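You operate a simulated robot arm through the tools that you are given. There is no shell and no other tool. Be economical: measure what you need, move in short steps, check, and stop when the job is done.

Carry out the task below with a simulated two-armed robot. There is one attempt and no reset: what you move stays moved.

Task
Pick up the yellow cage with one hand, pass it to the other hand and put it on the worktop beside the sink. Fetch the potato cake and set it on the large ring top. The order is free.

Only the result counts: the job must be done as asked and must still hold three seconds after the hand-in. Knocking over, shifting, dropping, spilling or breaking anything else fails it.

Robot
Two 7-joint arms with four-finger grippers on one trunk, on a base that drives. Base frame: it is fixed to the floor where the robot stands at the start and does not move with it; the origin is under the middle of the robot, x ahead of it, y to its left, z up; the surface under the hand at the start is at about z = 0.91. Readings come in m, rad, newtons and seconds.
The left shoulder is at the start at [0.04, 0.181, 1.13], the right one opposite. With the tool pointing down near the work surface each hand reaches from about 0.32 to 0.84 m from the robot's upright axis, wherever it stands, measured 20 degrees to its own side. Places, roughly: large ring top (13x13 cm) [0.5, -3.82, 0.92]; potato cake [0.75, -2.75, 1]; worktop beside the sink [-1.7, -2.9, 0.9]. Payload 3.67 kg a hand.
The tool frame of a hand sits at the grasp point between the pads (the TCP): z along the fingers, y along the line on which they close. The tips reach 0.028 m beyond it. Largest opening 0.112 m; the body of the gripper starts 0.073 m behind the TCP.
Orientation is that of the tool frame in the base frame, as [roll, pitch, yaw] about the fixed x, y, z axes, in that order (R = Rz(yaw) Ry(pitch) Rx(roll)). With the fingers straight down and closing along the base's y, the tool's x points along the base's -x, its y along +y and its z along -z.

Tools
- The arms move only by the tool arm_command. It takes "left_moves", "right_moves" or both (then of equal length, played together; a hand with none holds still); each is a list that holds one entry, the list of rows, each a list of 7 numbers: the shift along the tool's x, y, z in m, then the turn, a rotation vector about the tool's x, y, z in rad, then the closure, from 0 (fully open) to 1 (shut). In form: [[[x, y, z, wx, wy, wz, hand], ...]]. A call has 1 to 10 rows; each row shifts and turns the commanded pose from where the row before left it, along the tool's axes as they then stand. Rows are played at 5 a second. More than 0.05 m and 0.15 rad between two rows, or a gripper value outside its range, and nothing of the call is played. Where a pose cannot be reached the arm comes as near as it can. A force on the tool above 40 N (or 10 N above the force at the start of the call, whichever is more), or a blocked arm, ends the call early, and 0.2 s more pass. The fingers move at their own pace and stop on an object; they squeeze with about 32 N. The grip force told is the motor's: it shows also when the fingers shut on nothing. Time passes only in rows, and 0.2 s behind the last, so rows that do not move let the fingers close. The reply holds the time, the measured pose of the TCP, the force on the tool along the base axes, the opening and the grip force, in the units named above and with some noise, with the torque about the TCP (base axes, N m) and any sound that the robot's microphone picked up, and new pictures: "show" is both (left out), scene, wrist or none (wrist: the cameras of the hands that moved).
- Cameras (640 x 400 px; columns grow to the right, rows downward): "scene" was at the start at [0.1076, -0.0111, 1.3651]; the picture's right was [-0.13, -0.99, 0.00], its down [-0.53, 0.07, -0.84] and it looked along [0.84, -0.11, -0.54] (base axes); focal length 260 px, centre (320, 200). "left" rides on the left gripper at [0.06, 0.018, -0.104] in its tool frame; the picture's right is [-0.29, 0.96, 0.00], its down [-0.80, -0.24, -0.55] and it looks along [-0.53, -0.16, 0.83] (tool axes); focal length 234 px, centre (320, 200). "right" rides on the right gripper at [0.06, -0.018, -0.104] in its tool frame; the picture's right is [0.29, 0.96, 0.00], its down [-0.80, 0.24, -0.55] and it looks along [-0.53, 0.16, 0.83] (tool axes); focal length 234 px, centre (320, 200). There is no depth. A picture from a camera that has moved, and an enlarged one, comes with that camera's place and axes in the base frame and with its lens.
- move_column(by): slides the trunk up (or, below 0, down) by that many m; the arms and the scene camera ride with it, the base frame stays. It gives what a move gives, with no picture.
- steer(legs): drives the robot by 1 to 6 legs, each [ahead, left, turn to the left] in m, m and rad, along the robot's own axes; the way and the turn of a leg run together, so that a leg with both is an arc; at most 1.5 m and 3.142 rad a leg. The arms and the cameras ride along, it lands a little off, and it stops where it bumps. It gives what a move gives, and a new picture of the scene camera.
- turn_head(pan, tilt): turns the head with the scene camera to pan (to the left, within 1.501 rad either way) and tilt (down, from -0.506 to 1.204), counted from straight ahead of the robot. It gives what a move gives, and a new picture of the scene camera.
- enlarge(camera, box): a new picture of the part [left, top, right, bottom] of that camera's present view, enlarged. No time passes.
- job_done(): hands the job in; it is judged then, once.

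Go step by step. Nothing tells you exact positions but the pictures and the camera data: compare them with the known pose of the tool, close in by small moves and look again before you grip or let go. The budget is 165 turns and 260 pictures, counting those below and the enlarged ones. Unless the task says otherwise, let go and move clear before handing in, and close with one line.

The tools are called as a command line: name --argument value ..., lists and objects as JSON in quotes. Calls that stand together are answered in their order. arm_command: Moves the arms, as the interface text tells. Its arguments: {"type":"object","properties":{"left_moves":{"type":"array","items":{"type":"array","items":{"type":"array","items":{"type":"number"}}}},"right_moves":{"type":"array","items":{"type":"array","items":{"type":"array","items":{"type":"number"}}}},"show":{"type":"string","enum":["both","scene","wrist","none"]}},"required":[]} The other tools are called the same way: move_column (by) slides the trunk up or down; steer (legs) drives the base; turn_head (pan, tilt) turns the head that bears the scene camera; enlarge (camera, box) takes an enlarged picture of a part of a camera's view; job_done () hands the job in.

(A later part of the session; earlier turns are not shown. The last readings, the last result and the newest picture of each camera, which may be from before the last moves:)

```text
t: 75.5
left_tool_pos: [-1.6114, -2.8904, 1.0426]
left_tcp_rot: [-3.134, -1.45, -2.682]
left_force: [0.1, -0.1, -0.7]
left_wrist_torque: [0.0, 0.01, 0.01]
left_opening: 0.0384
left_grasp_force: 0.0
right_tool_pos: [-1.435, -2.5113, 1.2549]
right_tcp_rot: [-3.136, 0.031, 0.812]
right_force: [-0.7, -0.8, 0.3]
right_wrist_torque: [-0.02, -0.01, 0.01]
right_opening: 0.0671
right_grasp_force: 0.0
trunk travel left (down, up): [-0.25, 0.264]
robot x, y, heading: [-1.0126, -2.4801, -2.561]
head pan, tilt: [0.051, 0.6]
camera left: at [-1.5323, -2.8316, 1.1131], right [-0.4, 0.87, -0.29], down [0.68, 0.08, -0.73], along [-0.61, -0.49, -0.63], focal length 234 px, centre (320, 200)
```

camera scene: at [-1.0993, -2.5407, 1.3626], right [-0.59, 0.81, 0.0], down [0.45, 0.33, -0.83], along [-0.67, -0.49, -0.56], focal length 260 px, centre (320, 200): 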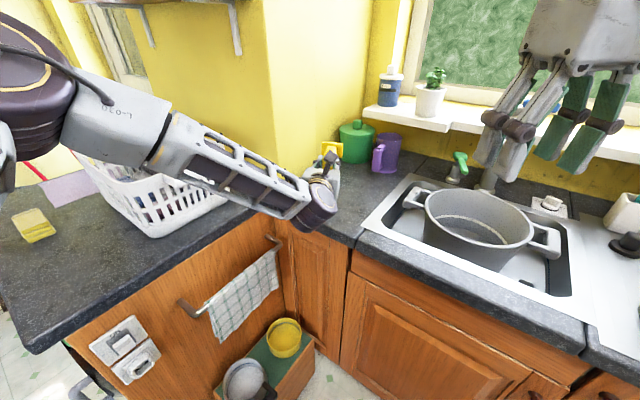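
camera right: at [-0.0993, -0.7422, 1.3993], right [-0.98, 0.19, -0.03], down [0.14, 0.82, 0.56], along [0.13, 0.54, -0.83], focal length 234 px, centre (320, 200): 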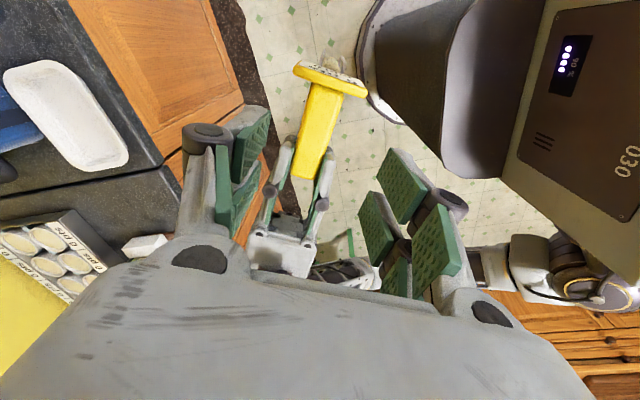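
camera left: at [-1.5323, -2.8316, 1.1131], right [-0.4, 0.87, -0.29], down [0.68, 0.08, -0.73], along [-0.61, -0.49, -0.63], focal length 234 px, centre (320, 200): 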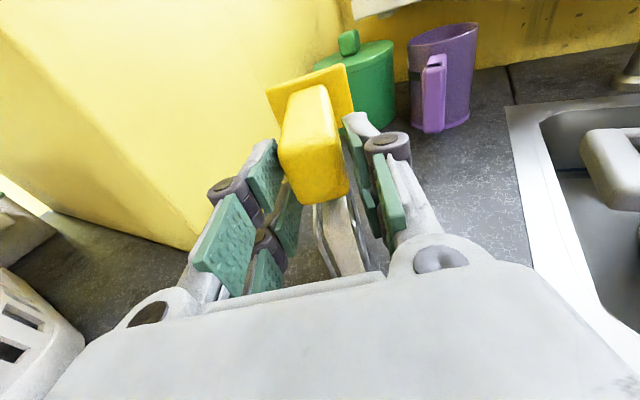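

It's slightly tilted to the left, toward the pillar, perhaps leaning on a finger. I'll open a bit more and watch.

arm_command --left_moves '[[[0, 0, 0, 0, 0, 0, 0.62], [0, 0, 0, 0, 0, 0, 0.58], [0, 0, 0, 0, 0, 0, 0.55], [0, 0, 0, 0, 0, 0, 0.55]]]' --show "wrist"

```text
t: 76.5
left_tool_pos: [-1.61, -2.8902, 1.043]
left_tcp_rot: [-3.132, -1.452, -2.683]
left_force: [0.1, 0.8, -0.4]
left_wrist_torque: [-0.02, -0.02, 0.03]
left_opening: 0.0504
left_grasp_force: 0.0
right_tool_pos: [-1.435, -2.512, 1.2557]
right_tcp_rot: [-3.133, 0.031, 0.814]
right_force: [1.3, 0.3, 0.2]
right_wrist_torque: [0.03, 0.02, -0.01]
right_opening: 0.067
right_grasp_force: 0.0
trunk travel left (down, up): [-0.25, 0.264]
robot x, y, heading: [-1.0138, -2.4811, -2.559]
head pan, tilt: [0.051, 0.6]
camera left: at [-1.5322, -2.8316, 1.1132], right [-0.4, 0.87, -0.29], down [0.68, 0.08, -0.73], along [-0.61, -0.49, -0.63], focal length 234 px, centre (320, 200)
```

left: 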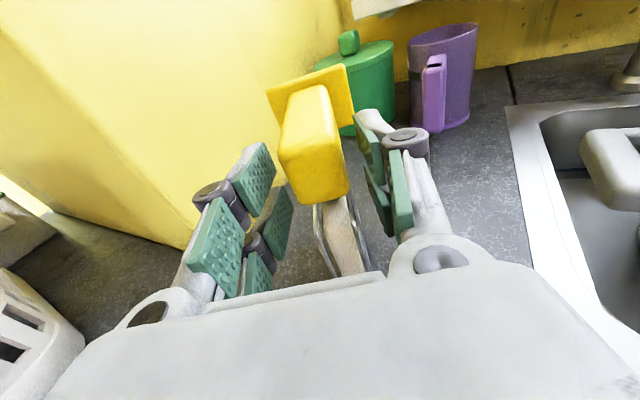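

It stands free on its own. I'll open wider and back straight out.

arm_command --left_moves '[[[0, 0, 0, 0, 0, 0, 0.4], [0, 0, 0, 0, 0, 0, 0.25], [0, 0, -0.015, 0, 0, 0, 0.25], [0, 0, -0.025, 0, 0, 0, 0.25], [0, 0, -0.03, 0, 0, 0, 0.25], [0.01, 0, -0.04, 0, 0, 0, 0.25], [0.03, 0, -0.03, 0, 0, 0, 0.25]]]'

```text
t: 78.1
left_tool_pos: [-1.4909, -2.8314, 1.0987]
left_tcp_rot: [-3.139, -1.452, -2.676]
left_force: [0.4, 0.3, 0.3]
left_wrist_torque: [0.02, -0.03, 0.0]
left_opening: 0.0839
left_grasp_force: 0.0
right_tool_pos: [-1.4339, -2.5141, 1.2546]
right_tcp_rot: [-3.134, 0.032, 0.813]
right_force: [0.6, 0.2, 0.4]
right_wrist_torque: [-0.01, 0.01, -0.03]
right_opening: 0.067
right_grasp_force: 0.0
trunk travel left (down, up): [-0.25, 0.264]
robot x, y, heading: [-1.0114, -2.4798, -2.562]
head pan, tilt: [0.051, 0.6]
camera scene: at [-1.1012, -2.5436, 1.3622], right [-0.59, 0.81, 0.0], down [0.46, 0.33, -0.82], along [-0.67, -0.49, -0.57], focal length 260 px, centre (320, 200)
camera left: at [-1.4118, -2.771, 1.1696], right [-0.4, 0.87, -0.29], down [0.68, 0.08, -0.73], along [-0.61, -0.49, -0.63], focal length 234 px, centre (320, 200)
```

scene: 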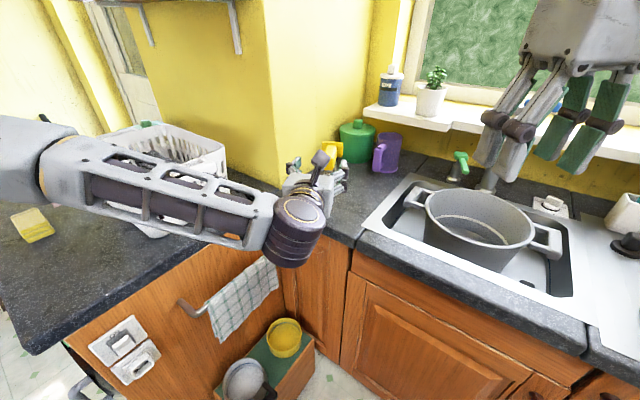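
left: 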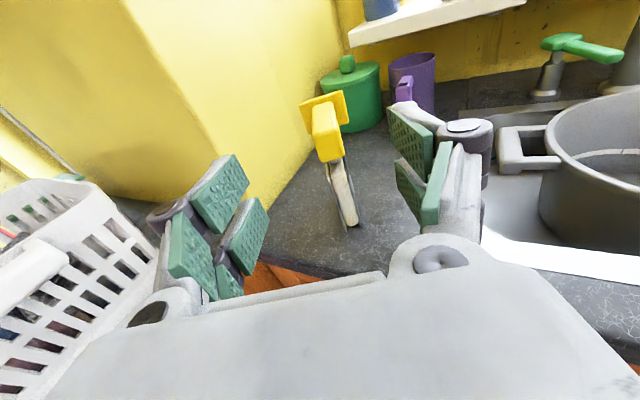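

The cage stands on the worktop. I'll raise and retract the left hand, then back the base out.

arm_command --left_moves '[[[0.03, 0, -0.03, 0, 0, 0, 0.25], [0.03, 0, -0.03, 0, 0, 0, 0.25], [0.03, -0.02, -0.02, 0, 0, 0, 0.25], [0.02, -0.03, -0.02, 0, 0, 0, 0.25], [0, -0.03, -0.02, 0, 0, 0, 0.25]]]' --show "scene"

steer --legs '[[-0.45, 0.0, 0]]'

```text
t: 79.3
left_tool_pos: [-1.37, -2.8546, 1.227]
left_tcp_rot: [-3.124, -1.452, -2.691]
left_force: [0.2, -0.2, -0.2]
left_wrist_torque: [0.01, 0.0, -0.03]
left_opening: 0.0843
left_grasp_force: 0.2
left hand out of reach, approached as far as the arm can: row 5
right_tool_pos: [-1.4326, -2.512, 1.2555]
right_tcp_rot: [-3.133, 0.031, 0.813]
right_force: [0.2, -0.7, -0.5]
right_wrist_torque: [0.01, -0.01, 0.05]
right_opening: 0.0673
right_grasp_force: 0.1
trunk travel left (down, up): [-0.25, 0.264]
robot x, y, heading: [-1.0106, -2.4805, -2.565]
head pan, tilt: [0.051, 0.6]
camera scene: at [-1.1015, -2.5427, 1.3623], right [-0.59, 0.81, 0.0], down [0.46, 0.33, -0.83], along [-0.67, -0.49, -0.56], focal length 260 px, centre (320, 200)
```

scene: 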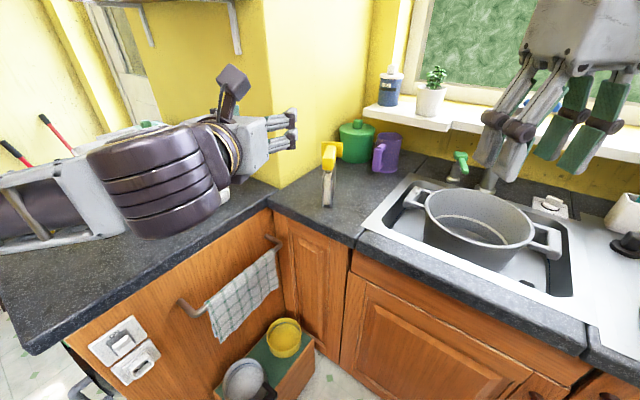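

```text
t: 82.1
left_tool_pos: [-0.9998, -2.6115, 1.2266]
left_tcp_rot: [-3.132, -1.452, -2.683]
left_force: [0.3, 1.0, -0.3]
left_wrist_torque: [0.03, -0.04, -0.01]
left_opening: 0.0839
left_grasp_force: 0.0
right_tool_pos: [-1.0647, -2.2712, 1.2548]
right_tcp_rot: [-3.135, 0.03, 0.815]
right_force: [0.3, 0.2, 0.9]
right_wrist_torque: [-0.02, 0.06, -0.02]
right_opening: 0.0673
right_grasp_force: 0.0
trunk travel left (down, up): [-0.25, 0.264]
robot x, y, heading: [-0.6437, -2.2399, -2.559]
head pan, tilt: [0.051, 0.6]
camera scene: at [-0.732, -2.3003, 1.3622], right [-0.59, 0.81, 0.0], down [0.46, 0.33, -0.83], along [-0.67, -0.49, -0.56], focal length 260 px, centre (320, 200)
```

scene: 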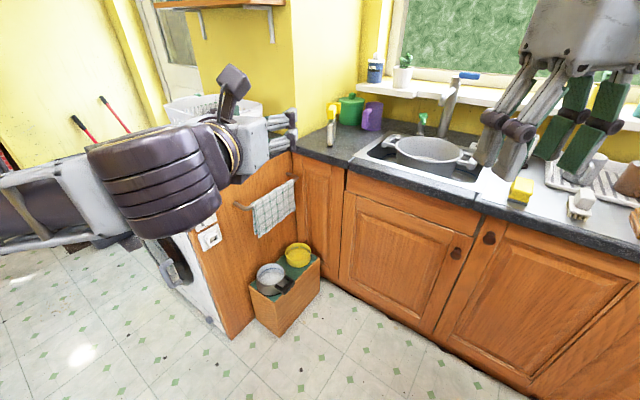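

The cage stands next to the sink. Next is the potato cake, so I'll turn to face the other counter.

steer --legs '[[0, 0.0, 1.28], [0, 0, 1.28], [0, -0.5, 0]]'

turn_head --pan 0 --tilt 0.4

```text
t: 92.1
left_tool_pos: [-0.1384, -2.6277, 1.2265]
left_tcp_rot: [-3.131, -1.452, -0.121]
left_force: [-0.2, 0.0, -0.1]
left_wrist_torque: [-0.01, -0.01, -0.01]
left_opening: 0.0837
left_grasp_force: 0.1
right_tool_pos: [-0.2716, -2.9479, 1.254]
right_tcp_rot: [-3.136, 0.032, -2.907]
right_force: [0.0, 0.0, 0.5]
right_wrist_torque: [-0.02, -0.02, 0.01]
right_opening: 0.067
right_grasp_force: 0.1
trunk travel left (down, up): [-0.25, 0.264]
robot x, y, heading: [-0.6442, -2.7461, -0.004]
head pan, tilt: [0.051, 0.6]
camera scene: at [-0.5348, -2.7387, 1.3622], right [0.05, -1.0, 0.0], down [-0.56, -0.03, -0.82], along [0.82, 0.04, -0.57], focal length 260 px, centre (320, 200)
```

scene: 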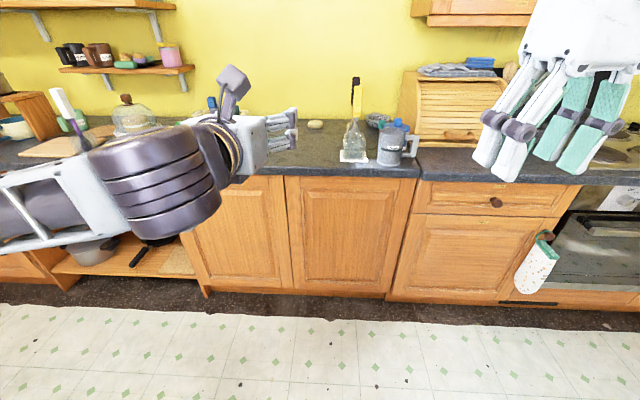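

```text
t: 92.8
left_tool_pos: [-0.1363, -2.627, 1.2271]
left_tcp_rot: [-3.13, -1.451, -0.123]
left_force: [0.5, 0.5, -0.5]
left_wrist_torque: [-0.01, 0.02, -0.04]
left_opening: 0.0839
left_grasp_force: 0.0
right_tool_pos: [-0.2709, -2.9476, 1.2554]
right_tcp_rot: [-3.133, 0.032, -2.908]
right_force: [0.4, -0.8, 0.2]
right_wrist_torque: [-0.01, -0.02, 0.01]
right_opening: 0.0671
right_grasp_force: 0.0
trunk travel left (down, up): [-0.25, 0.264]
robot x, y, heading: [-0.6435, -2.7433, -0.002]
head pan, tilt: [0.0, 0.4]
camera scene: at [-0.5305, -2.743, 1.3804], right [0.0, -1.0, 0.0], down [-0.39, 0.0, -0.92], along [0.92, 0.0, -0.39], focal length 260 px, centre (320, 200)
```

scene: 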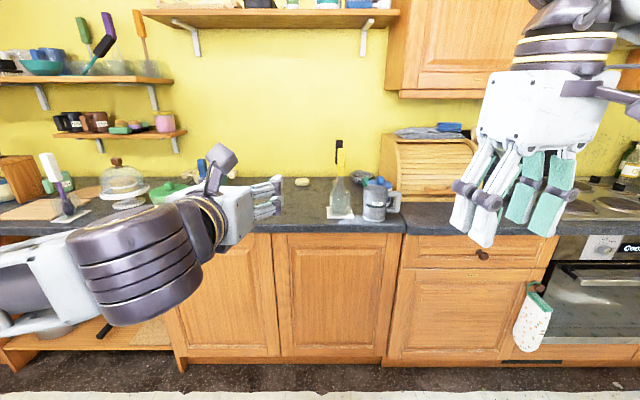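

The cake should be near the image centre. There's a small beige item at (302, 182), so I'll enlarge it.

enlarge --camera "scene" --box '[260, 130, 420, 230]'

enlarge --camera "scene" --box '[540, 120, 640, 240]'

```text
4.00 times, centred on (340, 180) of scene
camera zoom: at [-0.5305, -2.743, 1.3804], right [0.0, -1.0, 0.0], down [-0.39, 0.0, -0.92], along [0.92, 0.0, -0.39], focal length 1038 px, centre (240, 280)
```

zoom: 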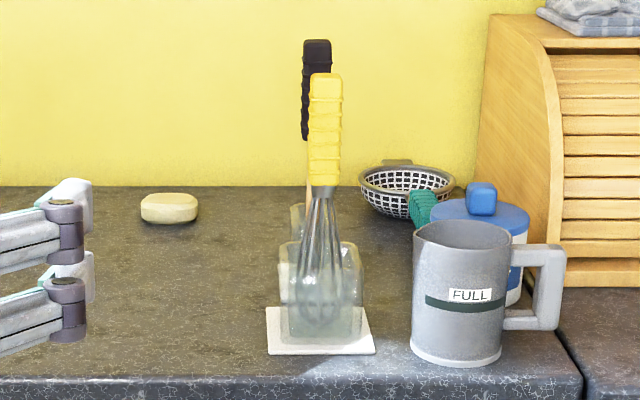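

```text
3.33 times, centred on (590, 180) of scene
camera zoom: at [-0.5305, -2.743, 1.3804], right [0.0, -1.0, 0.0], down [-0.39, 0.0, -0.92], along [0.92, 0.0, -0.39], focal length 866 px, centre (-580, 267)
```

zoom: 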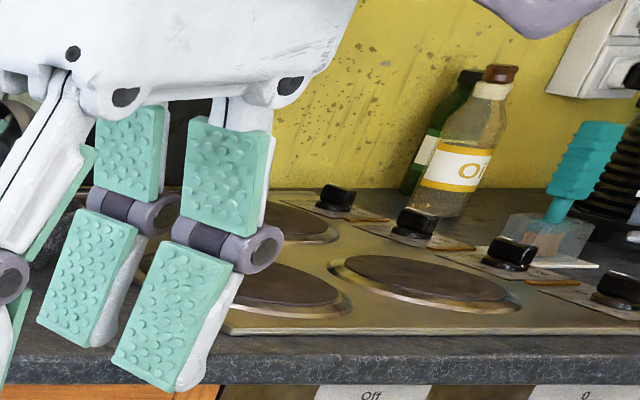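

The beige rounded piece at about (0.77, −2.65) is the potato cake. I'll turn the left hand to point down while still in free space.

arm_command --left_moves '[[[0, 0, 0, 0, -0.145, 0, 0], [0, 0, 0, 0, -0.145, 0, 0], [0, 0, 0, 0, -0.145, 0, 0], [0, 0, 0, 0, -0.145, 0, 0], [0, 0, 0, 0, -0.145, 0, 0], [0, 0, 0, 0, -0.145, 0, 0], [0, 0, 0, 0, -0.145, 0, 0], [0, 0, 0, 0, -0.145, 0, 0], [0, 0, 0, 0, -0.145, 0, 0], [0, 0, 0, 0, -0.145, 0, 0]]]' --show "scene"

```text
t: 95.0
left_tool_pos: [-0.137, -2.6267, 1.2271]
left_tcp_rot: [3.141, 0.001, -0.115]
left_force: [0.4, 0.5, -0.2]
left_wrist_torque: [0.02, -0.02, -0.04]
left_opening: 0.1121
left_grasp_force: 0.0
right_tool_pos: [-0.2714, -2.9473, 1.2538]
right_tcp_rot: [-3.135, 0.032, -2.908]
right_force: [0.0, -0.2, 0.5]
right_wrist_torque: [-0.02, -0.01, 0.0]
right_opening: 0.0672
right_grasp_force: 0.1
trunk travel left (down, up): [-0.25, 0.264]
robot x, y, heading: [-0.6426, -2.7432, 0.003]
head pan, tilt: [0.0, 0.4]
camera scene: at [-0.5303, -2.7435, 1.3804], right [0.0, -1.0, 0.0], down [-0.39, 0.0, -0.92], along [0.92, 0.0, -0.39], focal length 260 px, centre (320, 200)
```

scene: 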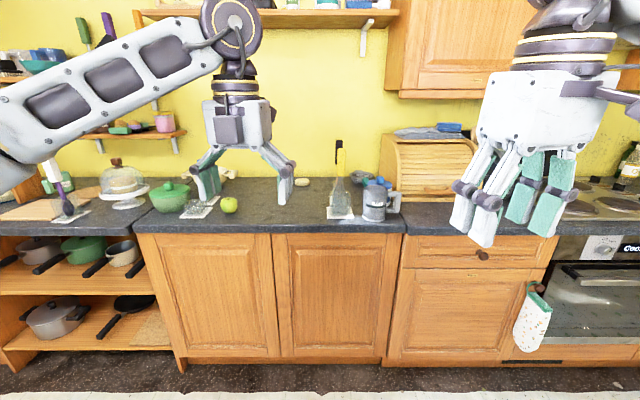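

The left hand points down but is turned 180° from its natural pose. I'll rotate it back for better reach.

arm_command --left_moves '[[[0, 0, 0, 0, 0, 0.148, 0], [0, 0, 0, 0, 0, 0.148, 0], [0, 0, 0, 0, 0, 0.148, 0], [0, 0, 0, 0, 0, 0.148, 0], [0, 0, 0, 0, 0, 0.148, 0], [0, 0, 0, 0, 0, 0.148, 0], [0, 0, 0, 0, 0, 0.148, 0], [0, 0, 0, 0, 0, 0.148, 0], [0, 0, 0, 0, 0, 0.148, 0], [0, 0, 0, 0, 0, 0.148, 0]]]' --show "none"

arm_command --left_moves '[[[0, 0, 0, 0, 0, 0.148, 0], [0, 0, 0, 0, 0, 0.148, 0], [0, 0, 0, 0, 0, 0.148, 0], [0, 0, 0, 0, 0, 0.148, 0], [0, 0, 0, 0, 0, 0.148, 0], [0, 0, 0, 0, 0, 0.148, 0], [0, 0, 0, 0, 0, 0.148, 0], [0, 0, 0, 0, 0, 0.148, 0], [0, 0, 0, 0, 0, 0.148, 0], [0, 0, 0, 0, 0, 0.148, 0]]]' --show "scene"

```text
t: 97.2
left_tool_pos: [-0.1386, -2.6265, 1.2281]
left_tcp_rot: [-3.141, 0.002, -1.594]
left_force: [-0.1, -0.4, -0.1]
left_wrist_torque: [0.0, 0.0, 0.03]
left_opening: 0.112
left_grasp_force: 0.1
right_tool_pos: [-0.2717, -2.9473, 1.2544]
right_tcp_rot: [-3.135, 0.03, -2.907]
right_force: [0.3, 0.6, -0.5]
right_wrist_torque: [-0.01, 0.02, 0.02]
right_opening: 0.0673
right_grasp_force: 0.0
trunk travel left (down, up): [-0.25, 0.264]
robot x, y, heading: [-0.6426, -2.7419, 0.001]
head pan, tilt: [0.0, 0.4]
```

```text
t: 99.4
left_tool_pos: [-0.1364, -2.6266, 1.228]
left_tcp_rot: [3.141, -0.001, -3.075]
left_force: [0.1, 0.4, -0.1]
left_wrist_torque: [0.04, -0.01, 0.02]
left_opening: 0.1119
left_grasp_force: 0.0
right_tool_pos: [-0.2718, -2.9484, 1.2541]
right_tcp_rot: [-3.135, 0.031, -2.908]
right_force: [0.1, -0.4, -0.3]
right_wrist_torque: [0.0, -0.01, -0.01]
right_opening: 0.0672
right_grasp_force: 0.0
trunk travel left (down, up): [-0.25, 0.264]
robot x, y, heading: [-0.6437, -2.7435, -0.003]
head pan, tilt: [0.0, 0.4]
camera scene: at [-0.5304, -2.743, 1.3804], right [0.0, -1.0, 0.0], down [-0.39, 0.0, -0.92], along [0.92, 0.0, -0.39], focal length 260 px, centre (320, 200)
```

scene: 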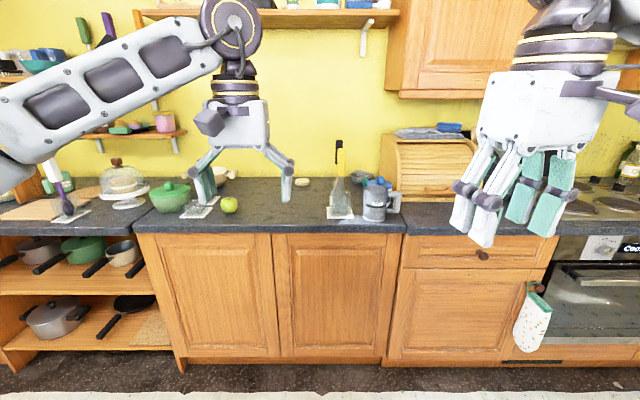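

I'll raise the right hand a bit for clearance and drive forward to the counter.

arm_command --right_moves '[[[0.03, 0, -0.03, 0, 0, 0, 0.4], [0.03, 0, -0.03, 0, 0, 0, 0.4], [0, 0, -0.02, 0, 0, 0, 0.4]]]' --show "none"

steer --legs '[[0.4, -0.03, 0]]'

turn_head --pan 0.15 --tilt 0.5

```text
t: 100.2
left_tool_pos: [-0.1389, -2.6261, 1.2277]
left_tcp_rot: [-3.141, 0.002, -3.072]
left_force: [-0.2, 0.8, 0.8]
left_wrist_torque: [-0.01, 0.04, -0.01]
left_opening: 0.112
left_grasp_force: 0.0
right_tool_pos: [-0.3349, -2.9592, 1.3352]
right_tcp_rot: [-3.136, 0.034, -2.906]
right_force: [-0.1, -0.3, -0.2]
right_wrist_torque: [0.01, -0.02, -0.01]
right_opening: 0.0673
right_grasp_force: 0.0
trunk travel left (down, up): [-0.25, 0.264]
robot x, y, heading: [-0.6437, -2.7423, 0.001]
head pan, tilt: [0.0, 0.4]
```

```text
t: 102.7
left_tool_pos: [0.2519, -2.6563, 1.2263]
left_tcp_rot: [-3.141, 0.0, -3.073]
left_force: [-0.5, 0.2, -0.8]
left_wrist_torque: [0.04, 0.01, 0.01]
left_opening: 0.1119
left_grasp_force: 0.2
right_tool_pos: [0.0557, -2.9906, 1.3329]
right_tcp_rot: [-3.135, 0.032, -2.907]
right_force: [0.0, -0.8, 0.0]
right_wrist_torque: [0.0, 0.01, -0.02]
right_opening: 0.0672
right_grasp_force: 0.0
trunk travel left (down, up): [-0.25, 0.264]
robot x, y, heading: [-0.2527, -2.7759, -0.002]
head pan, tilt: [0.0, 0.4]
camera scene: at [-0.1412, -2.7726, 1.3804], right [0.0, -1.0, 0.0], down [-0.39, 0.0, -0.92], along [0.92, 0.0, -0.39], focal length 260 px, centre (320, 200)
```

scene: 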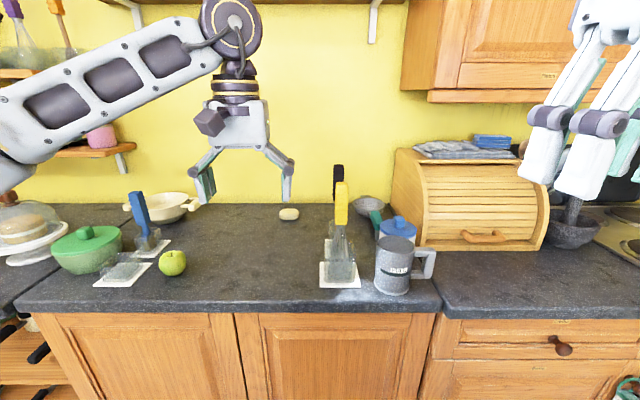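

```text
t: 103.4
left_tool_pos: [0.2511, -2.6557, 1.2274]
left_tcp_rot: [-3.141, 0.001, -3.071]
left_force: [0.4, 0.0, 0.1]
left_wrist_torque: [-0.01, 0.03, 0.0]
left_opening: 0.1122
left_grasp_force: 0.1
right_tool_pos: [0.0572, -2.9892, 1.3336]
right_tcp_rot: [-3.136, 0.031, -2.906]
right_force: [0.1, 0.1, -0.1]
right_wrist_torque: [-0.06, 0.0, 0.02]
right_opening: 0.0674
right_grasp_force: 0.0
trunk travel left (down, up): [-0.25, 0.264]
robot x, y, heading: [-0.2496, -2.7753, -0.0]
head pan, tilt: [0.15, 0.499]
camera scene: at [-0.1434, -2.759, 1.3713], right [0.15, -0.99, 0.0], down [-0.47, -0.07, -0.88], along [0.87, 0.13, -0.48], focal length 260 px, centre (320, 200)
```

scene: 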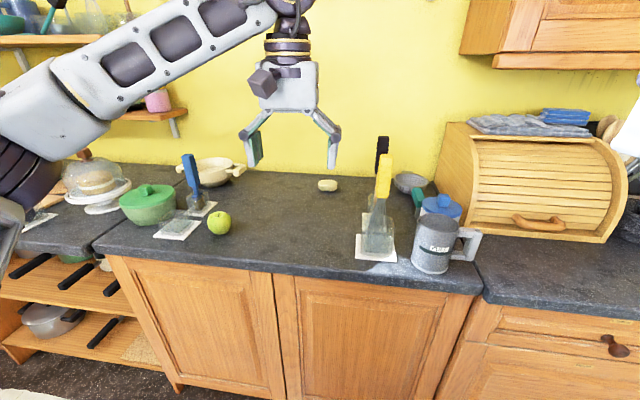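

The cake triangulates to (0.80, −2.647, ~0.92). I'll drive 0.25 m closer.

steer --legs '[[0.25, 0, 0]]'

```text
t: 105.3
left_tool_pos: [0.4996, -2.6516, 1.2271]
left_tcp_rot: [-3.141, 0.001, -3.066]
left_force: [0.3, -0.1, -0.3]
left_wrist_torque: [0.01, 0.03, 0.03]
left_opening: 0.112
left_grasp_force: 0.0
right_tool_pos: [0.3054, -2.9871, 1.3332]
right_tcp_rot: [-3.134, 0.031, -2.901]
right_force: [0.1, 0.3, -0.2]
right_wrist_torque: [-0.02, -0.01, -0.01]
right_opening: 0.0674
right_grasp_force: 0.0
trunk travel left (down, up): [-0.25, 0.264]
robot x, y, heading: [-0.0046, -2.773, 0.004]
head pan, tilt: [0.15, 0.499]
camera scene: at [0.1048, -2.7575, 1.3713], right [0.16, -0.99, 0.0], down [-0.47, -0.07, -0.88], along [0.87, 0.14, -0.48], focal length 260 px, centre (320, 200)
```

scene: 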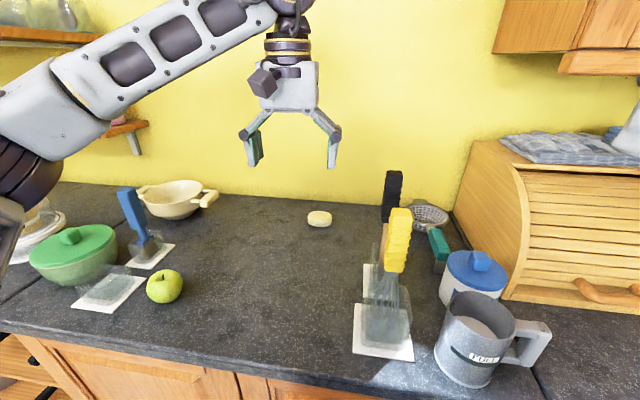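

I'll extend the left hand over the cake at z≈1.1 and check with the wrist camera.

arm_command --left_moves '[[[-0.0414, -0.002, 0.015, 0, 0, 0, 0], [-0.0414, -0.002, 0.015, 0, 0, 0, 0], [-0.0414, -0.002, 0.015, 0, 0, 0, 0], [-0.0414, -0.002, 0.015, 0, 0, 0, 0], [-0.0414, -0.002, 0.015, 0, 0, 0, 0], [-0.0414, -0.002, 0.015, 0, 0, 0, 0], [-0.0414, -0.002, 0.015, 0, 0, 0, 0], [0, 0, 0, 0, 0, 0, 0]]]'

```text
t: 107.1
left_tool_pos: [0.749, -2.6369, 1.1159]
left_tcp_rot: [3.141, 0.002, -3.066]
left_force: [0.1, -1.2, -1.1]
left_wrist_torque: [0.07, 0.0, 0.01]
left_opening: 0.112
left_grasp_force: 0.1
left hand out of reach, approached as far as the arm can: row 6, 7
right_tool_pos: [0.3051, -2.9865, 1.3336]
right_tcp_rot: [-3.137, 0.032, -2.899]
right_force: [-0.7, 0.3, 0.0]
right_wrist_torque: [0.07, -0.02, 0.05]
right_opening: 0.0671
right_grasp_force: 0.0
trunk travel left (down, up): [-0.25, 0.264]
robot x, y, heading: [-0.0065, -2.7726, 0.007]
head pan, tilt: [0.15, 0.499]
camera scene: at [0.1048, -2.7576, 1.3713], right [0.16, -0.99, 0.0], down [-0.47, -0.07, -0.88], along [0.87, 0.14, -0.48], focal length 260 px, centre (320, 200)
camera left: at [0.6881, -2.624, 1.2193], right [0.22, 0.98, 0.0], down [0.81, -0.18, 0.56], along [0.54, -0.12, -0.83], focal length 234 px, centre (320, 200)
```

scene: 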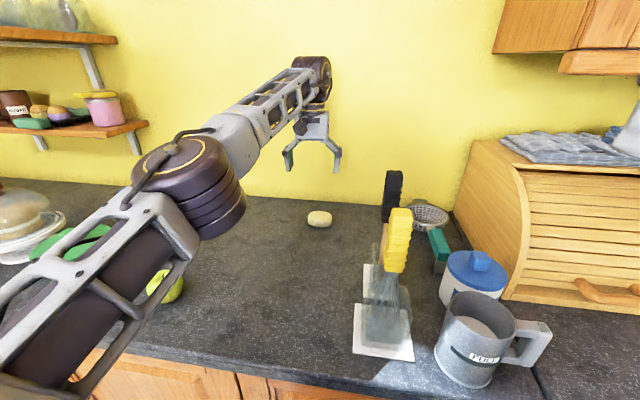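
left: 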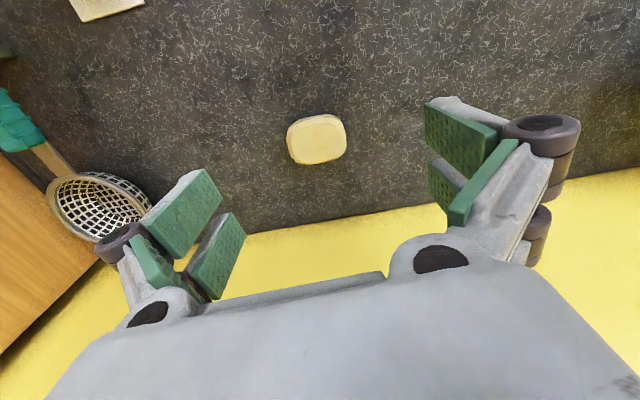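

The cake is at (0.785, −2.650). I'll lower while reaching out a bit more, since reach should improve lower down.

arm_command --left_moves '[[[0, -0.003, 0.03, 0, 0, 0, 0], [-0.01, -0.003, 0.03, 0, 0, 0, 0], [-0.01, -0.003, 0.03, 0, 0, 0, 0], [-0.016, -0.003, 0.03, 0, 0, 0, 0], [0, 0, 0, 0, 0, 0, 0]]]'

```text
t: 108.3
left_tool_pos: [0.772, -2.6367, 0.9978]
left_tcp_rot: [3.14, 0.0, -3.067]
left_force: [-0.3, 0.3, -0.2]
left_wrist_torque: [0.02, 0.0, -0.04]
left_opening: 0.1119
left_grasp_force: 0.1
left hand out of reach, approached as far as the arm can: row 4
right_tool_pos: [0.305, -2.9888, 1.3336]
right_tcp_rot: [-3.136, 0.034, -2.899]
right_force: [0.1, -0.8, 0.2]
right_wrist_torque: [0.04, -0.03, 0.01]
right_opening: 0.0672
right_grasp_force: 0.1
trunk travel left (down, up): [-0.25, 0.264]
robot x, y, heading: [-0.0047, -2.7719, 0.003]
head pan, tilt: [0.15, 0.499]
camera scene: at [0.1042, -2.7593, 1.3714], right [0.16, -0.99, 0.0], down [-0.47, -0.07, -0.88], along [0.87, 0.14, -0.48], focal length 260 px, centre (320, 200)
camera left: at [0.7117, -2.6238, 1.1012], right [0.22, 0.98, 0.0], down [0.81, -0.18, 0.56], along [0.54, -0.12, -0.83], focal length 234 px, centre (320, 200)
```

scene: 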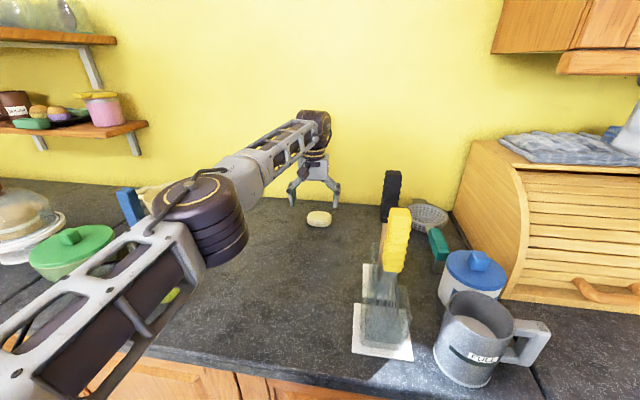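
left: 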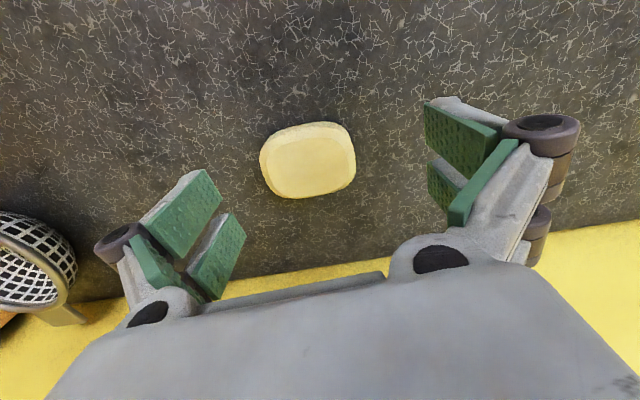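

I'll correct by about (+13, −13) mm, then lower to TCP z≈0.945.

arm_command --left_moves '[[[-0.007, -0.007, 0.01, 0, 0, 0, 0], [-0.006, -0.006, 0.015, 0, 0, 0, 0], [0, 0, 0.015, 0, 0, 0, 0], [0, 0, 0.01, 0, 0, 0, 0], [0, 0, 0, 0, 0, 0, 0]]]'

```text
t: 109.5
left_tool_pos: [0.7745, -2.6459, 0.949]
left_tcp_rot: [-3.141, 0.002, -3.067]
left_force: [0.2, -0.1, -0.1]
left_wrist_torque: [-0.01, 0.02, 0.01]
left_opening: 0.112
left_grasp_force: 0.1
left hand out of reach, approached as far as the arm can: row 1, 2
right_tool_pos: [0.3068, -2.9872, 1.3343]
right_tcp_rot: [-3.135, 0.03, -2.901]
right_force: [-0.1, -0.5, -0.6]
right_wrist_torque: [0.0, 0.03, 0.0]
right_opening: 0.0671
right_grasp_force: 0.0
trunk travel left (down, up): [-0.25, 0.264]
robot x, y, heading: [-0.003, -2.7747, 0.004]
head pan, tilt: [0.15, 0.499]
camera scene: at [0.1048, -2.7573, 1.3713], right [0.16, -0.99, 0.0], down [-0.47, -0.07, -0.88], along [0.87, 0.14, -0.48], focal length 260 px, centre (320, 200)
camera left: at [0.713, -2.6328, 1.0513], right [0.22, 0.98, 0.0], down [0.81, -0.18, 0.56], along [0.54, -0.12, -0.83], focal length 234 px, centre (320, 200)
```

scene: 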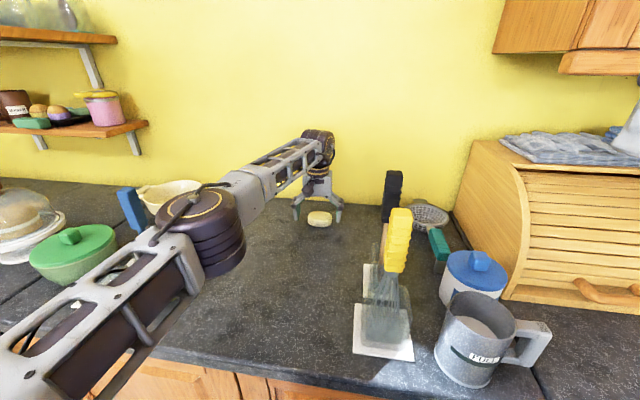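
left: 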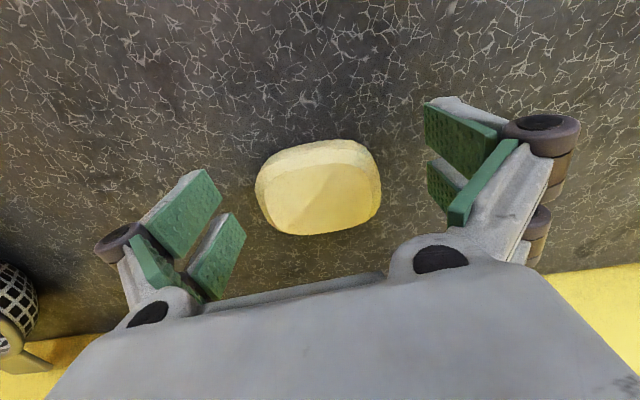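

The cake sits between the fingers, about 10 mm ahead of TCP centre. I'll lower 4 mm and close.

arm_command --left_moves '[[[0, -0.002, 0.004, 0, 0, 0, 0], [0, 0, 0, 0, 0, 0, 0.3], [0, 0, 0, 0, 0, 0, 0.45], [0, 0, 0, 0, 0, 0, 0.6], [0, 0, 0, 0, 0, 0, 0.6]]]'

```text
t: 110.7
left_tool_pos: [0.7741, -2.648, 0.9437]
left_tcp_rot: [-3.141, 0.003, -3.067]
left_force: [-0.2, 0.9, 5.3]
left_wrist_torque: [-0.01, 0.0, -0.09]
left_opening: 0.0735
left_grasp_force: 31.9
right_tool_pos: [0.3056, -2.987, 1.3348]
right_tcp_rot: [-3.135, 0.033, -2.901]
right_force: [-0.4, -0.6, 0.3]
right_wrist_torque: [0.0, 0.01, -0.05]
right_opening: 0.067
right_grasp_force: 0.0
trunk travel left (down, up): [-0.25, 0.264]
robot x, y, heading: [-0.0028, -2.7718, 0.005]
head pan, tilt: [0.15, 0.499]
camera scene: at [0.1046, -2.7576, 1.3713], right [0.16, -0.99, 0.0], down [-0.47, -0.07, -0.88], along [0.87, 0.14, -0.48], focal length 260 px, centre (320, 200)
camera left: at [0.7132, -2.635, 1.0462], right [0.22, 0.98, 0.0], down [0.81, -0.18, 0.56], along [0.54, -0.12, -0.83], focal length 234 px, centre (320, 200)
```

scene: 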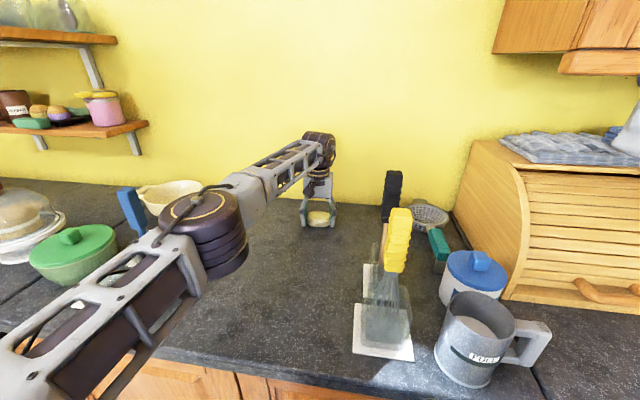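
left: 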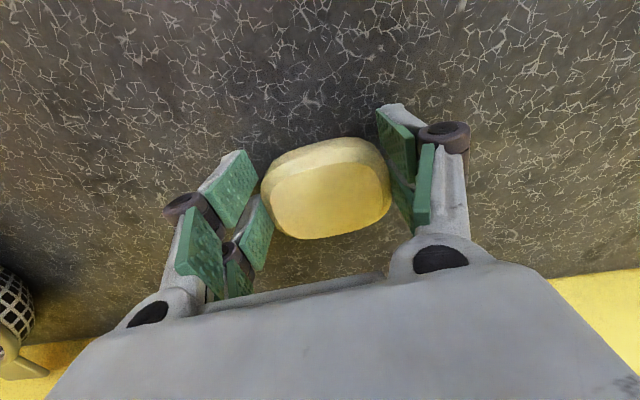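

Gripped at 73.5 mm, 32 N. I'll lift it.

arm_command --left_moves '[[[0.003, 0, -0.02, 0, 0, 0, 0.7], [0.003, 0, -0.03, 0, 0, 0, 0.7], [0.01, 0, -0.03, 0, 0, 0, 0.7], [0.03, 0, -0.03, 0, 0, 0, 0.7], [0.04, 0, -0.03, 0, 0, 0, 0.7], [0.04, 0, -0.03, 0, 0, 0, 0.7], [0.04, 0, -0.03, 0, 0, 0, 0.7], [0.04, 0, -0.03, 0, 0, 0, 0.7]]]'

```text
t: 112.5
left_tool_pos: [0.5657, -2.6635, 1.1734]
left_tcp_rot: [-3.14, 0.002, -3.065]
left_force: [-0.4, -0.1, -0.6]
left_wrist_torque: [0.02, -0.02, 0.01]
left_opening: 0.0734
left_grasp_force: 31.8
right_tool_pos: [0.3048, -2.9875, 1.3337]
right_tcp_rot: [-3.136, 0.034, -2.902]
right_force: [0.5, 0.3, 0.2]
right_wrist_torque: [-0.02, -0.04, 0.04]
right_opening: 0.0674
right_grasp_force: 0.2
trunk travel left (down, up): [-0.25, 0.264]
robot x, y, heading: [-0.0027, -2.7732, 0.004]
head pan, tilt: [0.15, 0.499]
camera scene: at [0.1033, -2.7576, 1.3715], right [0.16, -0.99, 0.0], down [-0.47, -0.07, -0.88], along [0.87, 0.14, -0.48], focal length 260 px, centre (320, 200)
camera left: at [0.5043, -2.6504, 1.2766], right [0.21, 0.98, 0.0], down [0.81, -0.18, 0.56], along [0.54, -0.12, -0.83], focal length 234 px, centre (320, 200)
```

scene: 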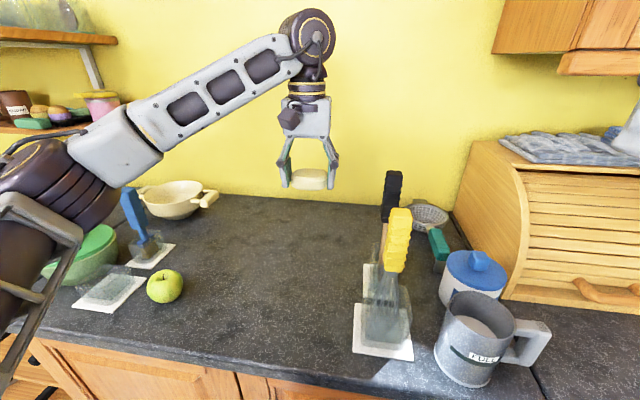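
left: 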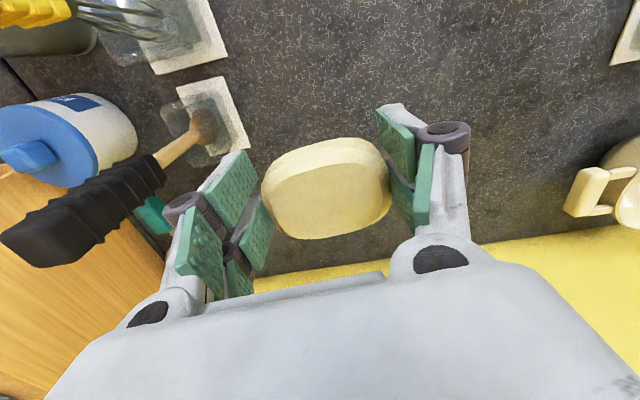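

The cake is held. I'll back out and drive right toward the hob.

steer --legs '[[-0.3, 0, 0], [0, -0.9, 0]]'

turn_head --pan -0.25 --tilt 0.5

```text
t: 119.1
left_tool_pos: [0.2694, -3.582, 1.1728]
left_tcp_rot: [3.141, 0.004, -3.078]
left_force: [-0.1, 0.0, -0.6]
left_wrist_torque: [-0.01, 0.03, -0.03]
left_opening: 0.0736
left_grasp_force: 31.6
right_tool_pos: [0.0037, -3.9036, 1.3348]
right_tcp_rot: [-3.133, 0.033, -2.911]
right_force: [0.3, 0.8, -0.4]
right_wrist_torque: [0.02, 0.0, 0.03]
right_opening: 0.0671
right_grasp_force: 0.1
trunk travel left (down, up): [-0.25, 0.264]
robot x, y, heading: [-0.3012, -3.6859, -0.005]
head pan, tilt: [0.15, 0.499]
camera scene: at [-0.1938, -3.6716, 1.3713], right [0.14, -0.99, 0.0], down [-0.47, -0.07, -0.88], along [0.87, 0.13, -0.48], focal length 260 px, centre (320, 200)
```

scene: 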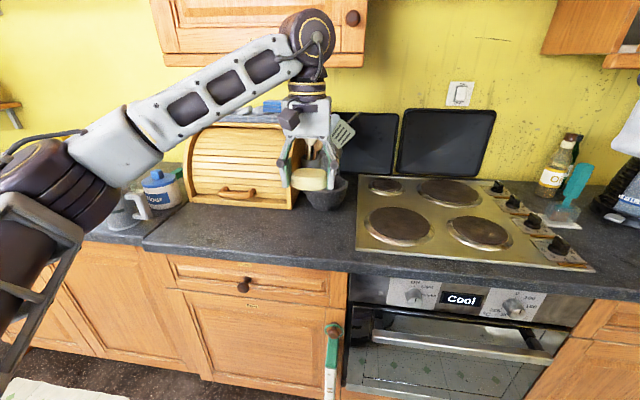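

```text
t: 120.0
left_tool_pos: [0.269, -3.582, 1.1717]
left_tcp_rot: [3.14, 0.001, -3.078]
left_force: [-1.0, 0.0, -1.1]
left_wrist_torque: [0.01, -0.01, -0.01]
left_opening: 0.0735
left_grasp_force: 31.5
right_tool_pos: [0.005, -3.9025, 1.3349]
right_tcp_rot: [-3.134, 0.031, -2.911]
right_force: [0.6, -0.2, -0.6]
right_wrist_torque: [-0.01, 0.0, 0.02]
right_opening: 0.0674
right_grasp_force: 0.0
trunk travel left (down, up): [-0.25, 0.264]
robot x, y, heading: [-0.3015, -3.6843, -0.005]
head pan, tilt: [-0.25, 0.499]
camera scene: at [-0.1958, -3.7072, 1.3713], right [-0.25, -0.97, 0.0], down [-0.46, 0.12, -0.88], along [0.85, -0.22, -0.48], focal length 260 px, centre (320, 200)
```

scene: 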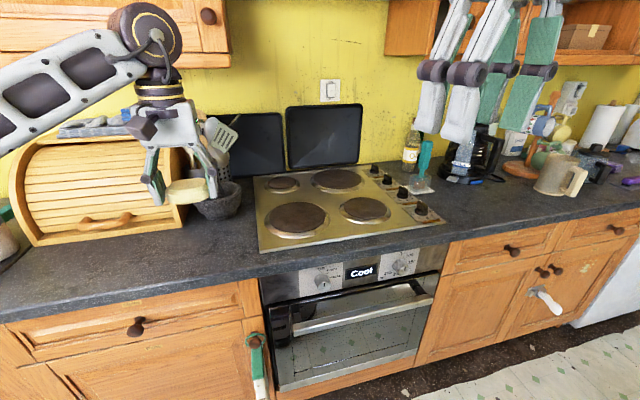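

The front-left ring is at (0.506, −3.81), matching the given place for the large ring. I'll go 0.2 m to the right, then 0.2 m ahead.

steer --legs '[[0, -0.2, 0], [0.2, 0, 0]]'

turn_head --pan 0.1 --tilt 0.65

```text
t: 122.8
left_tool_pos: [0.4621, -3.7752, 1.1733]
left_tcp_rot: [3.141, 0.003, -3.07]
left_force: [-0.4, -0.1, -1.0]
left_wrist_torque: [-0.01, 0.04, 0.01]
left_opening: 0.0737
left_grasp_force: 32.0
right_tool_pos: [0.2003, -4.0986, 1.3343]
right_tcp_rot: [-3.134, 0.03, -2.904]
right_force: [0.1, -0.5, -0.4]
right_wrist_torque: [0.02, -0.01, 0.02]
right_opening: 0.0672
right_grasp_force: 0.1
trunk travel left (down, up): [-0.25, 0.264]
robot x, y, heading: [-0.1093, -3.8787, -0.002]
head pan, tilt: [-0.25, 0.499]
camera scene: at [-0.0023, -3.9028, 1.3713], right [-0.25, -0.97, 0.0], down [-0.46, 0.12, -0.88], along [0.85, -0.22, -0.48], focal length 260 px, centre (320, 200)
```

scene: 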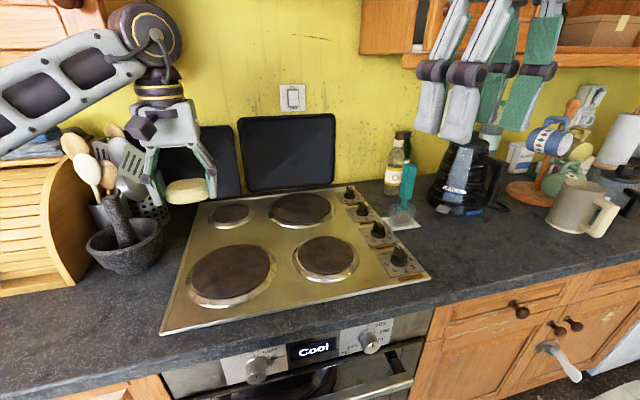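

```text
t: 123.6
left_tool_pos: [0.4625, -3.775, 1.1729]
left_tcp_rot: [-3.14, 0.002, -3.069]
left_force: [-1.0, 0.3, -0.4]
left_wrist_torque: [0.01, -0.02, -0.01]
left_opening: 0.0734
left_grasp_force: 32.1
right_tool_pos: [0.1997, -4.0971, 1.3341]
right_tcp_rot: [-3.136, 0.031, -2.904]
right_force: [0.4, -0.3, 0.9]
right_wrist_torque: [-0.01, 0.02, -0.02]
right_opening: 0.0671
right_grasp_force: 0.1
trunk travel left (down, up): [-0.25, 0.264]
robot x, y, heading: [-0.1123, -3.8789, 0.008]
head pan, tilt: [0.099, 0.649]
camera scene: at [-0.0047, -3.8716, 1.358], right [0.1, -0.99, 0.0], down [-0.6, -0.06, -0.8], along [0.79, 0.08, -0.6], focal length 260 px, centre (320, 200)
```

scene: 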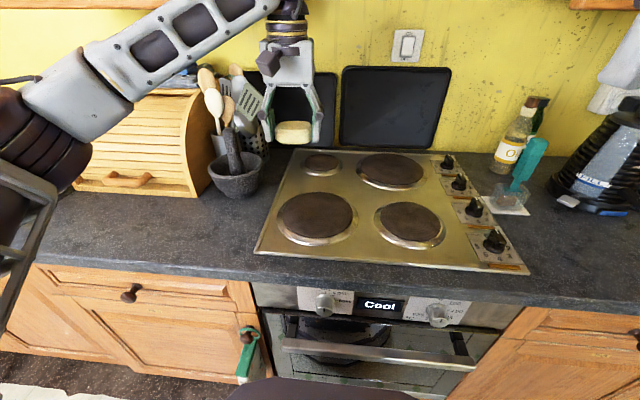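

The large ring centre is at (0.50, −3.812). I'll align the cake over it and lower partway.

arm_command --left_moves '[[[-0.012, -0.02, 0.02, 0, 0, 0, 0.7], [-0.013, -0.019, 0.03, 0, 0, 0, 0.7], [0, 0, 0.04, 0, 0, 0, 0.7], [0, 0, 0.04, 0, 0, 0, 0.7], [0, 0, 0.03, 0, 0, 0, 0.7], [0, 0, 0, 0, 0, 0, 0.7]]]'

```text
t: 125.0
left_tool_pos: [0.4876, -3.813, 1.0138]
left_tcp_rot: [-3.141, 0.003, -3.071]
left_force: [-0.4, -0.3, -0.4]
left_wrist_torque: [0.02, -0.03, 0.01]
left_opening: 0.0735
left_grasp_force: 31.7
right_tool_pos: [0.1991, -4.0966, 1.3346]
right_tcp_rot: [-3.136, 0.032, -2.904]
right_force: [-0.3, -0.4, -0.5]
right_wrist_torque: [0.04, -0.02, -0.04]
right_opening: 0.0673
right_grasp_force: 0.0
trunk travel left (down, up): [-0.25, 0.264]
robot x, y, heading: [-0.1088, -3.8807, -0.003]
head pan, tilt: [0.099, 0.649]
camera scene: at [-0.0045, -3.8716, 1.358], right [0.1, -0.99, 0.0], down [-0.6, -0.06, -0.8], along [0.79, 0.08, -0.6], focal length 260 px, centre (320, 200)
camera left: at [0.4279, -3.7997, 1.1176], right [0.22, 0.98, 0.0], down [0.81, -0.18, 0.56], along [0.54, -0.12, -0.83], focal length 234 px, centre (320, 200)
```

scene: 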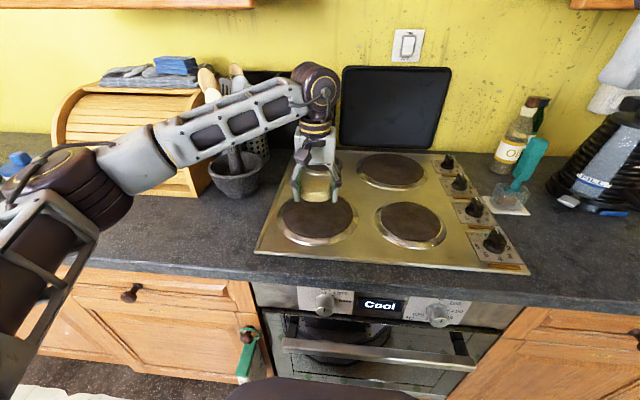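
left: 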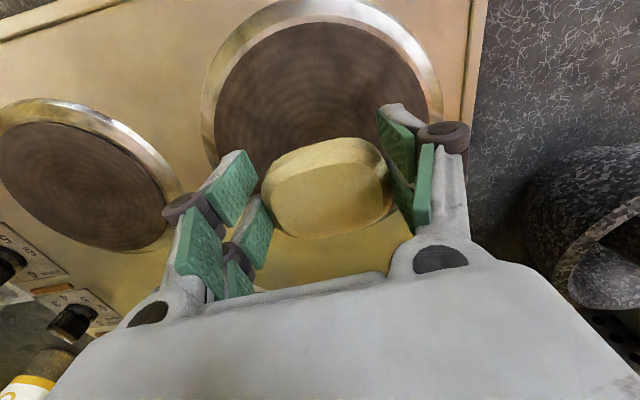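

The cake is centred over the ring. I'll lower to 0.965, then in small steps to contact.

arm_command --left_moves '[[[0, 0, 0.025, 0, 0, 0, 0.7], [0, 0, 0.022, 0, 0, 0, 0.7], [0, 0, 0, 0, 0, 0, 0.7]]]' --show "wrist"

arm_command --left_moves '[[[0, 0, 0.004, 0, 0, 0, 0.7], [0, 0, 0.004, 0, 0, 0, 0.7], [0, 0, 0, 0, 0, 0, 0.7]]]' --show "none"

```text
t: 125.8
left_tool_pos: [0.488, -3.8119, 0.9671]
left_tcp_rot: [3.141, 0.001, -3.069]
left_force: [-0.3, -0.7, 0.1]
left_wrist_torque: [-0.01, 0.01, -0.02]
left_opening: 0.0735
left_grasp_force: 32.0
right_tool_pos: [0.199, -4.0972, 1.3326]
right_tcp_rot: [-3.135, 0.03, -2.904]
right_force: [-0.7, -0.3, 0.4]
right_wrist_torque: [0.0, 0.01, 0.01]
right_opening: 0.0671
right_grasp_force: 0.0
trunk travel left (down, up): [-0.25, 0.264]
robot x, y, heading: [-0.1102, -3.8777, 0.002]
head pan, tilt: [0.099, 0.649]
camera left: at [0.4279, -3.7981, 1.0704], right [0.22, 0.98, 0.0], down [0.81, -0.18, 0.56], along [0.54, -0.12, -0.83], focal length 234 px, centre (320, 200)
```

left: 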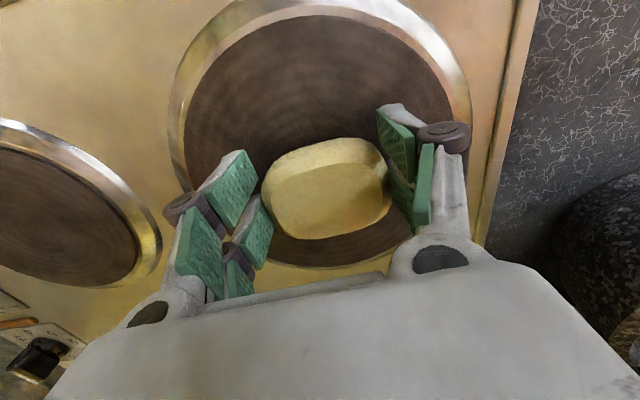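

```text
t: 126.6
left_tool_pos: [0.4883, -3.8118, 0.9614]
left_tcp_rot: [-3.139, 0.006, -3.07]
left_force: [3.5, 1.1, 25.3]
left_wrist_torque: [0.01, -0.17, -0.1]
left_opening: 0.0741
left_grasp_force: 32.3
right_tool_pos: [0.1969, -4.0975, 1.335]
right_tcp_rot: [-3.135, 0.033, -2.904]
right_force: [-0.1, 0.1, 0.5]
right_wrist_torque: [0.03, -0.01, -0.02]
right_opening: 0.0673
right_grasp_force: 0.0
trunk travel left (down, up): [-0.25, 0.264]
robot x, y, heading: [-0.1109, -3.8809, 0.0]
head pan, tilt: [0.099, 0.649]
```

Contact at 0.961 on the ring, and the cake sits well inside it. I'll unload slightly, open, and retreat upward.

arm_command --left_moves '[[[0, 0, -0.003, 0, 0, 0, 0.7], [0, 0, 0, 0, 0, 0, 0.32], [0, 0, 0, 0, 0, 0, 0.2], [0, 0, 0, 0, 0, 0, 0.1], [0, 0, 0, 0, 0, 0, 0], [0, 0, -0.02, 0, 0, 0, 0], [0, 0, -0.04, 0, 0, 0, 0], [0, 0, -0.04, 0, 0, 0, 0], [0, 0, -0.04, 0, 0, 0, 0]]]'

```text
t: 128.6
left_tool_pos: [0.4874, -3.8122, 1.1038]
left_tcp_rot: [3.14, 0.002, -3.071]
left_force: [-1.1, 0.0, 0.2]
left_wrist_torque: [0.01, -0.02, 0.02]
left_opening: 0.1121
left_grasp_force: 0.0
right_tool_pos: [0.199, -4.0979, 1.3349]
right_tcp_rot: [-3.135, 0.033, -2.903]
right_force: [0.1, -0.3, -0.4]
right_wrist_torque: [0.0, -0.01, 0.03]
right_opening: 0.0673
right_grasp_force: 0.0
trunk travel left (down, up): [-0.25, 0.264]
robot x, y, heading: [-0.1128, -3.8766, 0.004]
head pan, tilt: [0.099, 0.649]
camera scene: at [-0.005, -3.872, 1.358], right [0.1, -0.99, 0.0], down [-0.6, -0.06, -0.8], along [0.79, 0.08, -0.6], focal length 260 px, centre (320, 200)
camera left: at [0.4273, -3.7993, 1.2067], right [0.22, 0.98, 0.0], down [0.81, -0.18, 0.55], along [0.54, -0.12, -0.83], focal length 234 px, centre (320, 200)
```

scene: 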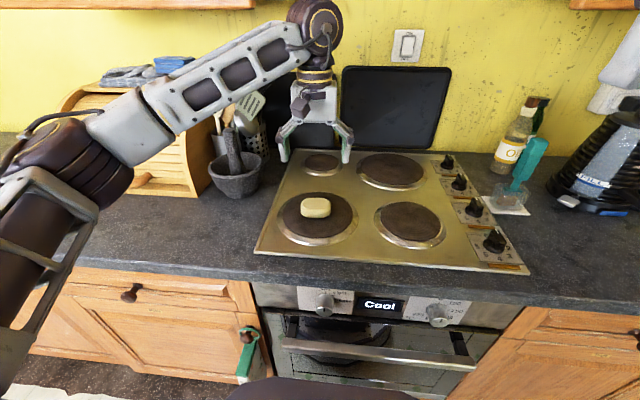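
left: 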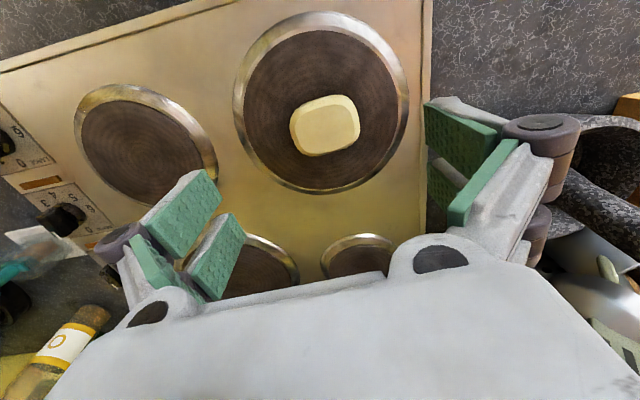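

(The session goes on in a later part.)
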